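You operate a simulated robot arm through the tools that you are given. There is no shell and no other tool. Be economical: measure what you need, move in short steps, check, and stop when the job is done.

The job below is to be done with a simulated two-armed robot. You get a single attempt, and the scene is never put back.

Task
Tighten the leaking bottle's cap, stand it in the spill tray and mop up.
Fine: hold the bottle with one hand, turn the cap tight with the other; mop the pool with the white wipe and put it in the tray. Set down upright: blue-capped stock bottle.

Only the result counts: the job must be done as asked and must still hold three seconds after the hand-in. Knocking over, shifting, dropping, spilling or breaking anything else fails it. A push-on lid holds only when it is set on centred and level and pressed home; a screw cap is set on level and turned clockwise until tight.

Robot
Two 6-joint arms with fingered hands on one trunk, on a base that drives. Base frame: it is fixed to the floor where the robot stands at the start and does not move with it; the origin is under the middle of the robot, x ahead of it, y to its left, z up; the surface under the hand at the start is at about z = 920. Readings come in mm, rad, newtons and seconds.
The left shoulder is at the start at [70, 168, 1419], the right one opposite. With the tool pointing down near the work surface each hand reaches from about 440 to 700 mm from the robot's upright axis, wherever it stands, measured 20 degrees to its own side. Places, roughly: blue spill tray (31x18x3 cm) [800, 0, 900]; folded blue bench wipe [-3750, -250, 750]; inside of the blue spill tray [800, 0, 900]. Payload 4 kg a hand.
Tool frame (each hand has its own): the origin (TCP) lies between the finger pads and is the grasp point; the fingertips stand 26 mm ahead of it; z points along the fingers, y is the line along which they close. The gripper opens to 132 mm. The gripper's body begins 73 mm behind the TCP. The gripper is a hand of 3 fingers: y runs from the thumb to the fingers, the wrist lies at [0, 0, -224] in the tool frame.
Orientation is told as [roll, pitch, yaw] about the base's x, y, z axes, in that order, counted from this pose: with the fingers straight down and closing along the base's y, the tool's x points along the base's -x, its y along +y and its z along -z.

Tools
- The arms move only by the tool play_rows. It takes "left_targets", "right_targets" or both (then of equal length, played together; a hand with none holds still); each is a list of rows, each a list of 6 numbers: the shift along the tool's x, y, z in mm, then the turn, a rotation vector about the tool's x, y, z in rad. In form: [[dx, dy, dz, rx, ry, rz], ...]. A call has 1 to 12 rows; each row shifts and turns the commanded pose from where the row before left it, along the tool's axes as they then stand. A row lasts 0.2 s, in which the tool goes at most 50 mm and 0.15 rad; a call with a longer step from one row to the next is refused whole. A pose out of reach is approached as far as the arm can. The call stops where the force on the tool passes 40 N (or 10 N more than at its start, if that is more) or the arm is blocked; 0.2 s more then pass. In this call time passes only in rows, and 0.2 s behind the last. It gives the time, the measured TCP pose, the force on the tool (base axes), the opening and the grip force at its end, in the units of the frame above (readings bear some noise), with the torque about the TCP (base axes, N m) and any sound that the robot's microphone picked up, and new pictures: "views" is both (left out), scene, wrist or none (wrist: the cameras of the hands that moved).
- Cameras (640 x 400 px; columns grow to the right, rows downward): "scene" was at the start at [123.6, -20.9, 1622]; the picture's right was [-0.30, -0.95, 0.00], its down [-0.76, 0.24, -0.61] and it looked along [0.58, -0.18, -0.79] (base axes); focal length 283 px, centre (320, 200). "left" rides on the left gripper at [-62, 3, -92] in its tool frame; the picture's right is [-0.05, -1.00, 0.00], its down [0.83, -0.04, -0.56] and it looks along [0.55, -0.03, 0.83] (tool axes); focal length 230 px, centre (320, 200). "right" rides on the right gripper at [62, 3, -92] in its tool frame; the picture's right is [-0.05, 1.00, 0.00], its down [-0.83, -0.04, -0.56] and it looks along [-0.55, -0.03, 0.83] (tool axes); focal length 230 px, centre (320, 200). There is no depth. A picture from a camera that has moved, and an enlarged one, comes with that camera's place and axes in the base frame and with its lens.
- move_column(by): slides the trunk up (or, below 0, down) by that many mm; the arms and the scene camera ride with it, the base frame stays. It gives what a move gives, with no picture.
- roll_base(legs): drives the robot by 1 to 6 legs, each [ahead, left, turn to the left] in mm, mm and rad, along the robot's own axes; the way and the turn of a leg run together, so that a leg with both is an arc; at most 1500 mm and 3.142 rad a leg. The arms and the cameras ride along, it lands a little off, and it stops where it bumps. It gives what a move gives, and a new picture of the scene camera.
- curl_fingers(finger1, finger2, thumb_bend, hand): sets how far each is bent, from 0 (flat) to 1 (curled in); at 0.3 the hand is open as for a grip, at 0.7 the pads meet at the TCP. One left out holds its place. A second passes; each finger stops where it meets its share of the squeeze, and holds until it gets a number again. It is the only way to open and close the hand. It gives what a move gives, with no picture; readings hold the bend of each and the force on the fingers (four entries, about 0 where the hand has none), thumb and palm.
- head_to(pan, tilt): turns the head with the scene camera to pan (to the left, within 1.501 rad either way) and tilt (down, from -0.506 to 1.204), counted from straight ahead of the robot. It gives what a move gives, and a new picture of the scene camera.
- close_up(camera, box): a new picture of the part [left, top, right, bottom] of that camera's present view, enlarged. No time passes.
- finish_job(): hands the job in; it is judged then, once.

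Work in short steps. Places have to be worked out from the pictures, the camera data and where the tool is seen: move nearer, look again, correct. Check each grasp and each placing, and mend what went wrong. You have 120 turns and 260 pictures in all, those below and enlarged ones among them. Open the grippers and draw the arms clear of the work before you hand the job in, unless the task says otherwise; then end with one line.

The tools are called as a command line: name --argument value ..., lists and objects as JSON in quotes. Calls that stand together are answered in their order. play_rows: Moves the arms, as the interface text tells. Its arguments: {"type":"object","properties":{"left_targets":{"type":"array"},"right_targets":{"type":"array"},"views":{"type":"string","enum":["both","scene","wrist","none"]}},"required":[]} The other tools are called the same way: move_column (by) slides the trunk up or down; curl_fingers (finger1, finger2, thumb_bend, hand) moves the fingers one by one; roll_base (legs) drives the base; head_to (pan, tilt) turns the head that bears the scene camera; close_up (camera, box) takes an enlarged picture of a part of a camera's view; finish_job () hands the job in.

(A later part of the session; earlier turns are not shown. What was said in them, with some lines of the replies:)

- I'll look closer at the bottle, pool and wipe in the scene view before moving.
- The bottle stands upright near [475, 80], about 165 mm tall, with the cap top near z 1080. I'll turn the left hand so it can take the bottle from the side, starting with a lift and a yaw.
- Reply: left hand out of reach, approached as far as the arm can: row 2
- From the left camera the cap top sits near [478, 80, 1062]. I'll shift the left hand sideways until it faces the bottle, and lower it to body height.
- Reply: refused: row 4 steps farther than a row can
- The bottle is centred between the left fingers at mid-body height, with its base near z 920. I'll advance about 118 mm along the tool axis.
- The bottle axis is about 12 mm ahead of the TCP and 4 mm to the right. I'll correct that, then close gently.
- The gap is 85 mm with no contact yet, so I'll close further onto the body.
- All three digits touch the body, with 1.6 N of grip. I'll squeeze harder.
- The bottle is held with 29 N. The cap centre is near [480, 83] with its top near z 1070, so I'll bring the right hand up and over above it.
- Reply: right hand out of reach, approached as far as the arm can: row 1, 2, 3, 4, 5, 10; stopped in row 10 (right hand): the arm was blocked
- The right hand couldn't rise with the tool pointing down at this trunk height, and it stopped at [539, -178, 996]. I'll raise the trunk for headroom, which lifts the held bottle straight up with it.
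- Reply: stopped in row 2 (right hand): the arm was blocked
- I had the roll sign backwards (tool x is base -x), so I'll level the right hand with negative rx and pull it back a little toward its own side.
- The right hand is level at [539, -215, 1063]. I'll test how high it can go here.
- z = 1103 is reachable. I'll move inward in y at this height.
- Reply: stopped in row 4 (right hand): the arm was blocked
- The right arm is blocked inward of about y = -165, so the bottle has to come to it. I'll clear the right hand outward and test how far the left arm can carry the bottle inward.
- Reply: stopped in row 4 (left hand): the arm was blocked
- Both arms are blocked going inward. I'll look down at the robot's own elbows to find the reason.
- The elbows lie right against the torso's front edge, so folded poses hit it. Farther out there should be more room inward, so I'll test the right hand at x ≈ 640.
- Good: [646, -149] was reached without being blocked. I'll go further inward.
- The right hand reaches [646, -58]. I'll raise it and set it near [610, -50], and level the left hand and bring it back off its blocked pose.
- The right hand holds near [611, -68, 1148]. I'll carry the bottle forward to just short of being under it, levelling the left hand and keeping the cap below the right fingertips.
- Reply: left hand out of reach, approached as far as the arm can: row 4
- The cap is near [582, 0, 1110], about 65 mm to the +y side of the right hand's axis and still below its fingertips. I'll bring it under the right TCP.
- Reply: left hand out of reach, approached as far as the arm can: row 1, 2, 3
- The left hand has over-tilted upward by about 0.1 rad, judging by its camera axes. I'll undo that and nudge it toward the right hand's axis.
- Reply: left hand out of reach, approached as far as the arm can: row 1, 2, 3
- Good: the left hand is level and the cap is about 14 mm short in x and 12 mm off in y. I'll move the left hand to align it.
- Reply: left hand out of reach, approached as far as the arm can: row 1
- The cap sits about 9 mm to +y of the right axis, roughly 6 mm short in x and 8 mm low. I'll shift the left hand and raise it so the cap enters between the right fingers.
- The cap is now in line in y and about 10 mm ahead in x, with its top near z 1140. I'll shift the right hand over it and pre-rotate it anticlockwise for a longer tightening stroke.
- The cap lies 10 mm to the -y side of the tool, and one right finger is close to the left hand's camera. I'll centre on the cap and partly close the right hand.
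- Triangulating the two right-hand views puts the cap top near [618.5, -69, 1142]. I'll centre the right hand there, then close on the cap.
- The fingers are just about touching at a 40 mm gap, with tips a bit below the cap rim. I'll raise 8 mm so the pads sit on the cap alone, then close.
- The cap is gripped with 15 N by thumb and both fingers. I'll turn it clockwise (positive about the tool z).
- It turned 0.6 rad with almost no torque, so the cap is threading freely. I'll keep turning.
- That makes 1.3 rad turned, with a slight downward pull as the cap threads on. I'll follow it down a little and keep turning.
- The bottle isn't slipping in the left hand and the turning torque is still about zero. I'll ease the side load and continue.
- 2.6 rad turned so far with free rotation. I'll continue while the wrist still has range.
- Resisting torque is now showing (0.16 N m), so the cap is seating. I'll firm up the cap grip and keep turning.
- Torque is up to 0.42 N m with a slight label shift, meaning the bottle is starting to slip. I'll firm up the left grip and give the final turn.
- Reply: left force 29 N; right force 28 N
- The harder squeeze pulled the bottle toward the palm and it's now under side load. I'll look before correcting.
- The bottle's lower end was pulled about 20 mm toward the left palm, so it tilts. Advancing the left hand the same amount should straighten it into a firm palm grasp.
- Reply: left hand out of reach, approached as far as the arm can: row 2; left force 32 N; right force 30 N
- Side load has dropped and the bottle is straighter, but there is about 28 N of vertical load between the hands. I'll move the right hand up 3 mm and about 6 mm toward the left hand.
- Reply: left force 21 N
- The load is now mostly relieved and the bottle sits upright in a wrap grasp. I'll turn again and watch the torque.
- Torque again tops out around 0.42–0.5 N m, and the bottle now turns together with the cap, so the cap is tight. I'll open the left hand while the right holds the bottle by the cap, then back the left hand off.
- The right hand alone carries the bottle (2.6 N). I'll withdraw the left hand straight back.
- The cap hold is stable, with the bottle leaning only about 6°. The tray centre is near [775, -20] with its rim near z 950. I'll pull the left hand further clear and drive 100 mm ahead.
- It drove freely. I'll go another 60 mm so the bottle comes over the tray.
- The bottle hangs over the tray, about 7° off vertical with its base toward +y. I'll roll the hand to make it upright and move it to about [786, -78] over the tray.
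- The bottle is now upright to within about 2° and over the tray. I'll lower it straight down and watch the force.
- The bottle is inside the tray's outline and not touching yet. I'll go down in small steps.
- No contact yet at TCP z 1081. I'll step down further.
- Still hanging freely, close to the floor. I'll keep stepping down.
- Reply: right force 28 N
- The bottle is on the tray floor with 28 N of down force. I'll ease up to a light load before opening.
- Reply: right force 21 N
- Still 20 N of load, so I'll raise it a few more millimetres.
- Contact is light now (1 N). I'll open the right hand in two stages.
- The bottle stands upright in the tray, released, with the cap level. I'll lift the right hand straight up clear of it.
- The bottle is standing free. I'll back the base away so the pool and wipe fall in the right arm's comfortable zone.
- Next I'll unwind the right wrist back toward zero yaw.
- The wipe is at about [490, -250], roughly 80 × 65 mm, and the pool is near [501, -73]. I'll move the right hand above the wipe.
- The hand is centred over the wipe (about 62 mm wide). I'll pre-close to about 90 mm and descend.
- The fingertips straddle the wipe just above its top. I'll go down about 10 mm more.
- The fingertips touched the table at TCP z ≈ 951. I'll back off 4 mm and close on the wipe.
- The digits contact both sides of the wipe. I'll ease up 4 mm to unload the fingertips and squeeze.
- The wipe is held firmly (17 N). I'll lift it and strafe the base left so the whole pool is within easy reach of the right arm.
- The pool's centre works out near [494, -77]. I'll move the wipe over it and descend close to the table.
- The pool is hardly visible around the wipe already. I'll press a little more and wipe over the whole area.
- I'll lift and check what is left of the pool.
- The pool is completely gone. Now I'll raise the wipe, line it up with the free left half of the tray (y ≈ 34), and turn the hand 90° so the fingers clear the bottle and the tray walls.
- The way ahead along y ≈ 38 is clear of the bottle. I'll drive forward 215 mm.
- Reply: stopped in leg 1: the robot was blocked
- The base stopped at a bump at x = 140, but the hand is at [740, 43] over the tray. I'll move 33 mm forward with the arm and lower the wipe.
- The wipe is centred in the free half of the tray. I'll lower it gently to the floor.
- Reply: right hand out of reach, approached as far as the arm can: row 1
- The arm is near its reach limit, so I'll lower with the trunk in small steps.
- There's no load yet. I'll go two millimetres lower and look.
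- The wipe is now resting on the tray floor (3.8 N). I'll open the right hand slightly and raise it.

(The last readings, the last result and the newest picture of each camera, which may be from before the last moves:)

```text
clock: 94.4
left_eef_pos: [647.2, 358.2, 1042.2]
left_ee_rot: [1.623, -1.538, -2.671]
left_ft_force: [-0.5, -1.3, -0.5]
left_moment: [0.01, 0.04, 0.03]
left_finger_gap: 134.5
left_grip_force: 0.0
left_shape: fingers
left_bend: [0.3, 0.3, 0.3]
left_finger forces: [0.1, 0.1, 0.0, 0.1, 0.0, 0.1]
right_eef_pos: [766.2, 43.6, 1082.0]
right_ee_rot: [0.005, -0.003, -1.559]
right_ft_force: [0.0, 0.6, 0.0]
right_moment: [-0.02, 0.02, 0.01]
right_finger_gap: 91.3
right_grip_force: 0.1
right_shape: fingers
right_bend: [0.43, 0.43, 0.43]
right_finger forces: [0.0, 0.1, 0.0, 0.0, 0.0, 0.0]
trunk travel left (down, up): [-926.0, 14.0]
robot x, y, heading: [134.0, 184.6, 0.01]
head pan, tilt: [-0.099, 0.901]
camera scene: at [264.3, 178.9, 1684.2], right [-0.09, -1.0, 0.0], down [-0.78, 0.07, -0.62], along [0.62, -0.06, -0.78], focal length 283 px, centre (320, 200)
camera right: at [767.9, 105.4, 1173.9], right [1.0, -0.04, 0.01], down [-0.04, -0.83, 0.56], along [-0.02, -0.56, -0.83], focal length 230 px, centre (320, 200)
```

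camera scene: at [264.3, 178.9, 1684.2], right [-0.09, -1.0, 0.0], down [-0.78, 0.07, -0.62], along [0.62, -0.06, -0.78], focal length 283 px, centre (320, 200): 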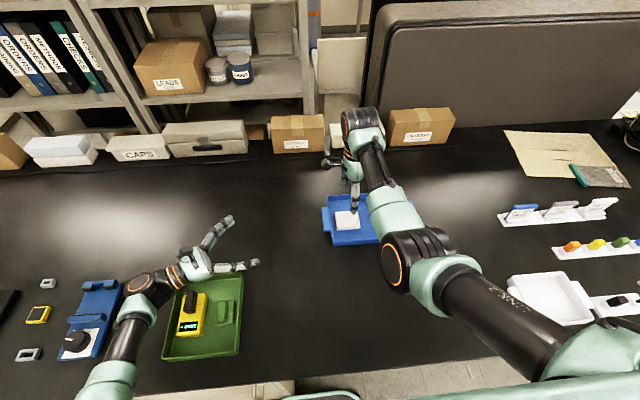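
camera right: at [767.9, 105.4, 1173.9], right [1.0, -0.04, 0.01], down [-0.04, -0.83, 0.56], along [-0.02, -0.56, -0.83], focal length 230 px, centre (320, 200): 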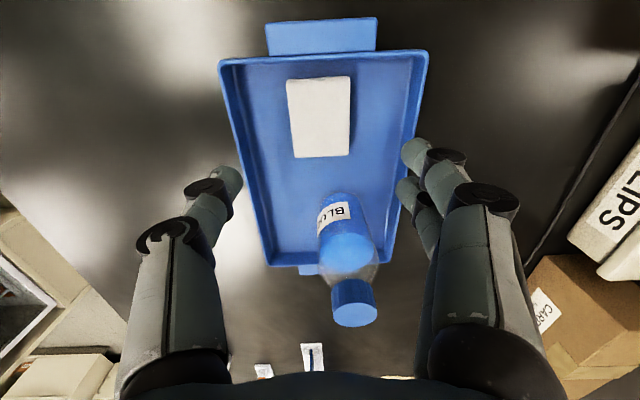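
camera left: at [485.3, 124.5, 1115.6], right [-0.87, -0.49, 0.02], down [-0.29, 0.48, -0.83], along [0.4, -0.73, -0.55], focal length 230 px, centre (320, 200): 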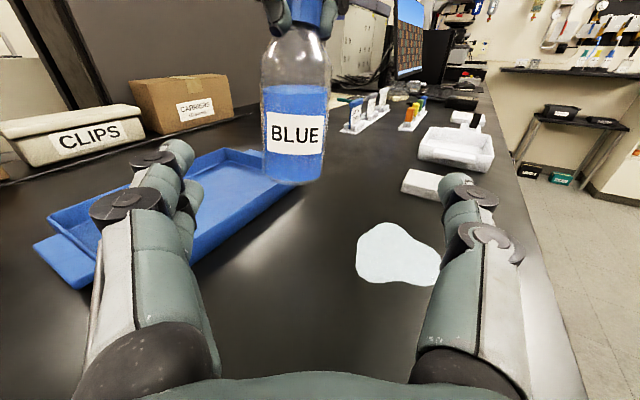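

The wipe lies flat in the tray beside the upright bottle. I'll raise the hand a bit more and back the robot away.

play_rows --right_targets '[[0, 0, -30, 0, 0, 0]]' --views "none"

roll_base --legs '[[-220, 0, 0]]'

head_to --pan -0.3 --tilt 0.75

close_up --camera "right" --box '[320, 0, 640, 200]'

```text
clock: 94.8
left_eef_pos: [648.2, 358.2, 1043.1]
left_ee_rot: [1.623, -1.538, -2.67]
left_ft_force: [0.6, 0.4, -0.3]
left_moment: [-0.04, 0.01, -0.02]
left_finger_gap: 134.0
left_grip_force: 0.0
left_shape: fingers
left_bend: [0.3, 0.3, 0.3]
left_finger forces: [0.0, 0.0, 0.0, 0.0, 0.0, 0.1]
right_eef_pos: [764.6, 43.4, 1111.6]
right_ee_rot: [0.003, -0.003, -1.56]
right_ft_force: [0.6, -0.3, 0.0]
right_moment: [-0.01, 0.02, 0.03]
right_finger_gap: 91.1
right_grip_force: 0.0
right_shape: fingers
right_bend: [0.43, 0.43, 0.43]
right_finger forces: [0.0, 0.1, 0.0, 0.1, 0.0, 0.0]
trunk travel left (down, up): [-926.0, 14.0]
robot x, y, heading: [139.9, 185.0, 0.01]
head pan, tilt: [-0.099, 0.901]
```

```text
clock: 96.5
left_eef_pos: [435.7, 355.4, 1041.5]
left_ee_rot: [1.575, -1.541, -2.622]
left_ft_force: [0.9, 0.1, 1.0]
left_moment: [-0.02, 0.02, -0.05]
left_finger_gap: 134.3
left_grip_force: 0.0
left_shape: fingers
left_bend: [0.3, 0.3, 0.3]
left_finger forces: [0.1, 0.0, 0.1, 0.0, 0.0, 0.0]
right_eef_pos: [550.9, 40.4, 1109.5]
right_ee_rot: [0.005, -0.002, -1.565]
right_ft_force: [0.3, 0.3, -0.3]
right_moment: [0.02, 0.0, 0.01]
right_finger_gap: 91.1
right_grip_force: 0.0
right_shape: fingers
right_bend: [0.43, 0.43, 0.43]
right_finger forces: [0.0, 0.0, 0.0, 0.1, 0.0, 0.0]
trunk travel left (down, up): [-926.0, 14.0]
robot x, y, heading: [-79.8, 181.1, 0.008]
head pan, tilt: [-0.099, 0.901]
camera scene: at [53.5, 177.1, 1683.8], right [-0.1, -1.0, 0.0], down [-0.78, 0.08, -0.62], along [0.62, -0.06, -0.79], focal length 283 px, centre (320, 200)
```

scene: 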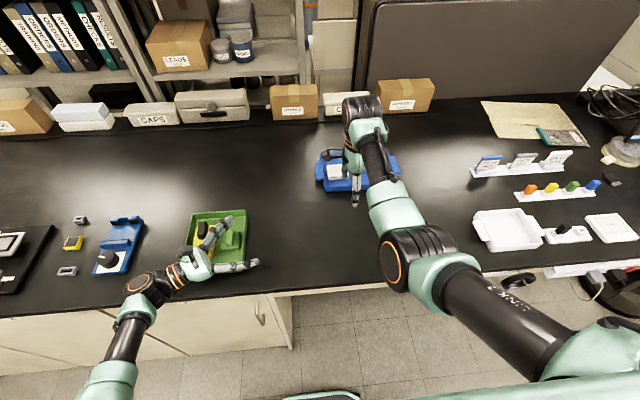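

```text
clock: 97.2
left_eef_pos: [433.0, 354.9, 1044.9]
left_ee_rot: [1.626, -1.54, -2.677]
left_ft_force: [-0.1, -0.2, 0.1]
left_moment: [-0.04, -0.01, -0.02]
left_finger_gap: 134.2
left_grip_force: 0.0
left_shape: fingers
left_bend: [0.3, 0.3, 0.3]
left_finger forces: [0.0, 0.0, 0.0, 0.0, 0.0, 0.0]
right_eef_pos: [548.4, 39.6, 1111.3]
right_ee_rot: [0.007, -0.002, -1.564]
right_ft_force: [0.1, 0.0, 0.1]
right_moment: [-0.01, 0.02, 0.0]
right_finger_gap: 91.6
right_grip_force: 0.2
right_shape: fingers
right_bend: [0.43, 0.43, 0.43]
right_finger forces: [0.1, 0.0, 0.0, 0.0, 0.0, 0.0]
trunk travel left (down, up): [-926.0, 14.0]
robot x, y, heading: [-78.8, 184.1, 0.006]
head pan, tilt: [-0.3, 0.75]
camera scene: at [52.4, 160.1, 1696.1], right [-0.29, -0.96, 0.0], down [-0.65, 0.2, -0.73], along [0.7, -0.21, -0.68], focal length 283 px, centre (320, 200)
```

scene: 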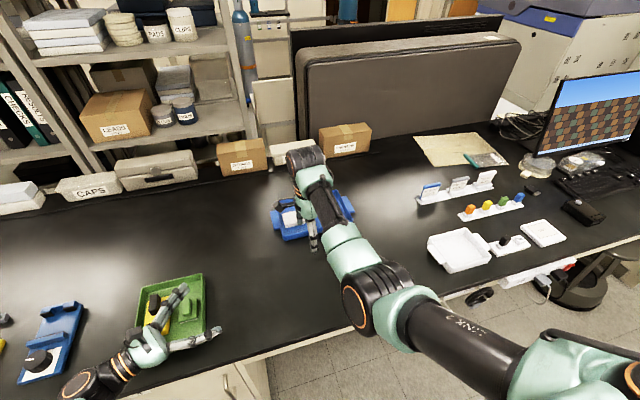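

```text
2.00 times, centred on (480, 100) of right
camera zoom: at [550.7, 101.8, 1203.1], right [1.0, -0.05, 0.01], down [-0.04, -0.83, 0.56], along [-0.02, -0.56, -0.83], focal length 460 px, centre (0, 400)
```

zoom: 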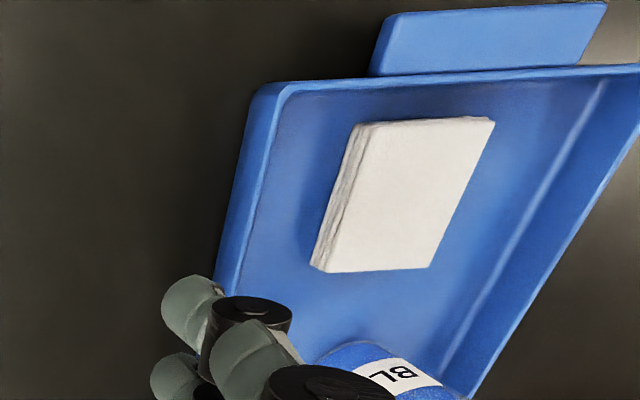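

I'll open the right hand, swing it clear of the view, and do a last check.

curl_fingers --hand "right" --finger1 0.3 --finger2 0.3 --thumb_bend 0.3

play_rows --right_targets '[[-40, 0, 0, 0, 0, 0], [-40, 0, 0, 0, 0, 0], [-40, 0, 0, 0, 0, 0], [-40, 0, 0, 0, 0, 0], [-40, 0, 0, 0, 0, 0]]' --views "scene"

close_up --camera "scene" --box '[240, 170, 400, 270]'

```text
clock: 98.2
left_eef_pos: [432.8, 356.0, 1044.0]
left_ee_rot: [1.617, -1.538, -2.668]
left_ft_force: [-0.5, 0.1, 0.4]
left_moment: [-0.02, -0.03, -0.03]
left_finger_gap: 134.2
left_grip_force: 0.1
left_shape: fingers
left_bend: [0.3, 0.3, 0.3]
left_finger forces: [0.1, 0.1, 0.0, 0.1, 0.0, 0.0]
right_eef_pos: [548.7, 40.0, 1111.2]
right_ee_rot: [0.005, -0.004, -1.563]
right_ft_force: [0.5, 0.4, 0.6]
right_moment: [0.03, -0.01, 0.03]
right_finger_gap: 133.9
right_grip_force: 0.0
right_shape: fingers
right_bend: [0.3, 0.3, 0.3]
right_finger forces: [0.0, 0.1, 0.1, 0.1, 0.0, 0.0]
trunk travel left (down, up): [-926.0, 14.0]
robot x, y, heading: [-77.3, 182.8, 0.004]
head pan, tilt: [-0.3, 0.75]
```

```text
clock: 99.4
left_eef_pos: [433.3, 354.2, 1043.8]
left_ee_rot: [1.581, -1.538, -2.63]
left_ft_force: [-0.5, 0.2, 0.1]
left_moment: [0.01, -0.01, -0.01]
left_finger_gap: 134.3
left_grip_force: 0.1
left_shape: fingers
left_bend: [0.3, 0.3, 0.3]
left_finger forces: [0.0, 0.1, 0.0, 0.1, 0.0, 0.1]
right_eef_pos: [550.1, -161.6, 1112.3]
right_ee_rot: [0.005, -0.003, -1.563]
right_ft_force: [-0.4, -0.5, 0.9]
right_moment: [0.04, 0.02, 0.0]
right_finger_gap: 134.1
right_grip_force: 0.1
right_shape: fingers
right_bend: [0.3, 0.3, 0.3]
right_finger forces: [0.0, 0.0, 0.0, 0.1, 0.0, 0.0]
trunk travel left (down, up): [-926.0, 14.0]
robot x, y, heading: [-74.1, 179.7, 0.007]
head pan, tilt: [-0.3, 0.75]
camera scene: at [52.8, 157.6, 1696.1], right [-0.29, -0.96, 0.0], down [-0.65, 0.2, -0.73], along [0.7, -0.21, -0.68], focal length 283 px, centre (320, 200)
```

scene: 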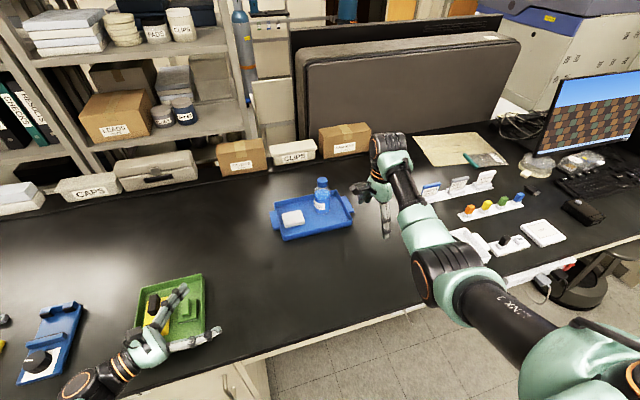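

```text
4.00 times, centred on (320, 220) of scene
camera zoom: at [52.8, 157.6, 1696.1], right [-0.29, -0.96, 0.0], down [-0.65, 0.2, -0.73], along [0.7, -0.21, -0.68], focal length 1132 px, centre (320, 120)
```

zoom: 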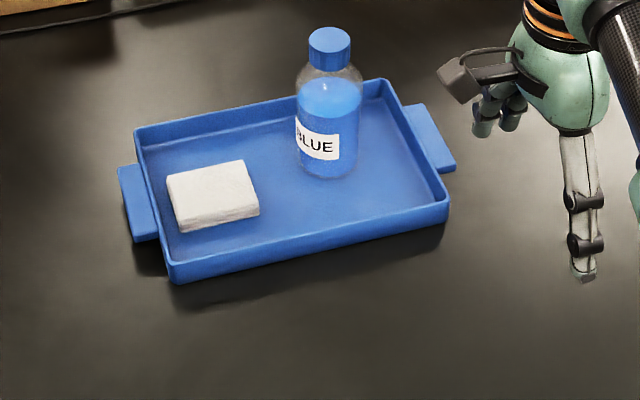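

The bottle stands upright in the tray with its cap level, the wipe lies in the tray, the table is dry, both hands are open and clear, and nothing else looks disturbed. I'm handing in.

finish_job

```text
The job is handed in.
```

I tightened the blue-capped bottle's cap until the bottle turned with it, stood it upright in the spill tray, mopped up the pool, put the white wipe in the tray, and handed the job in.
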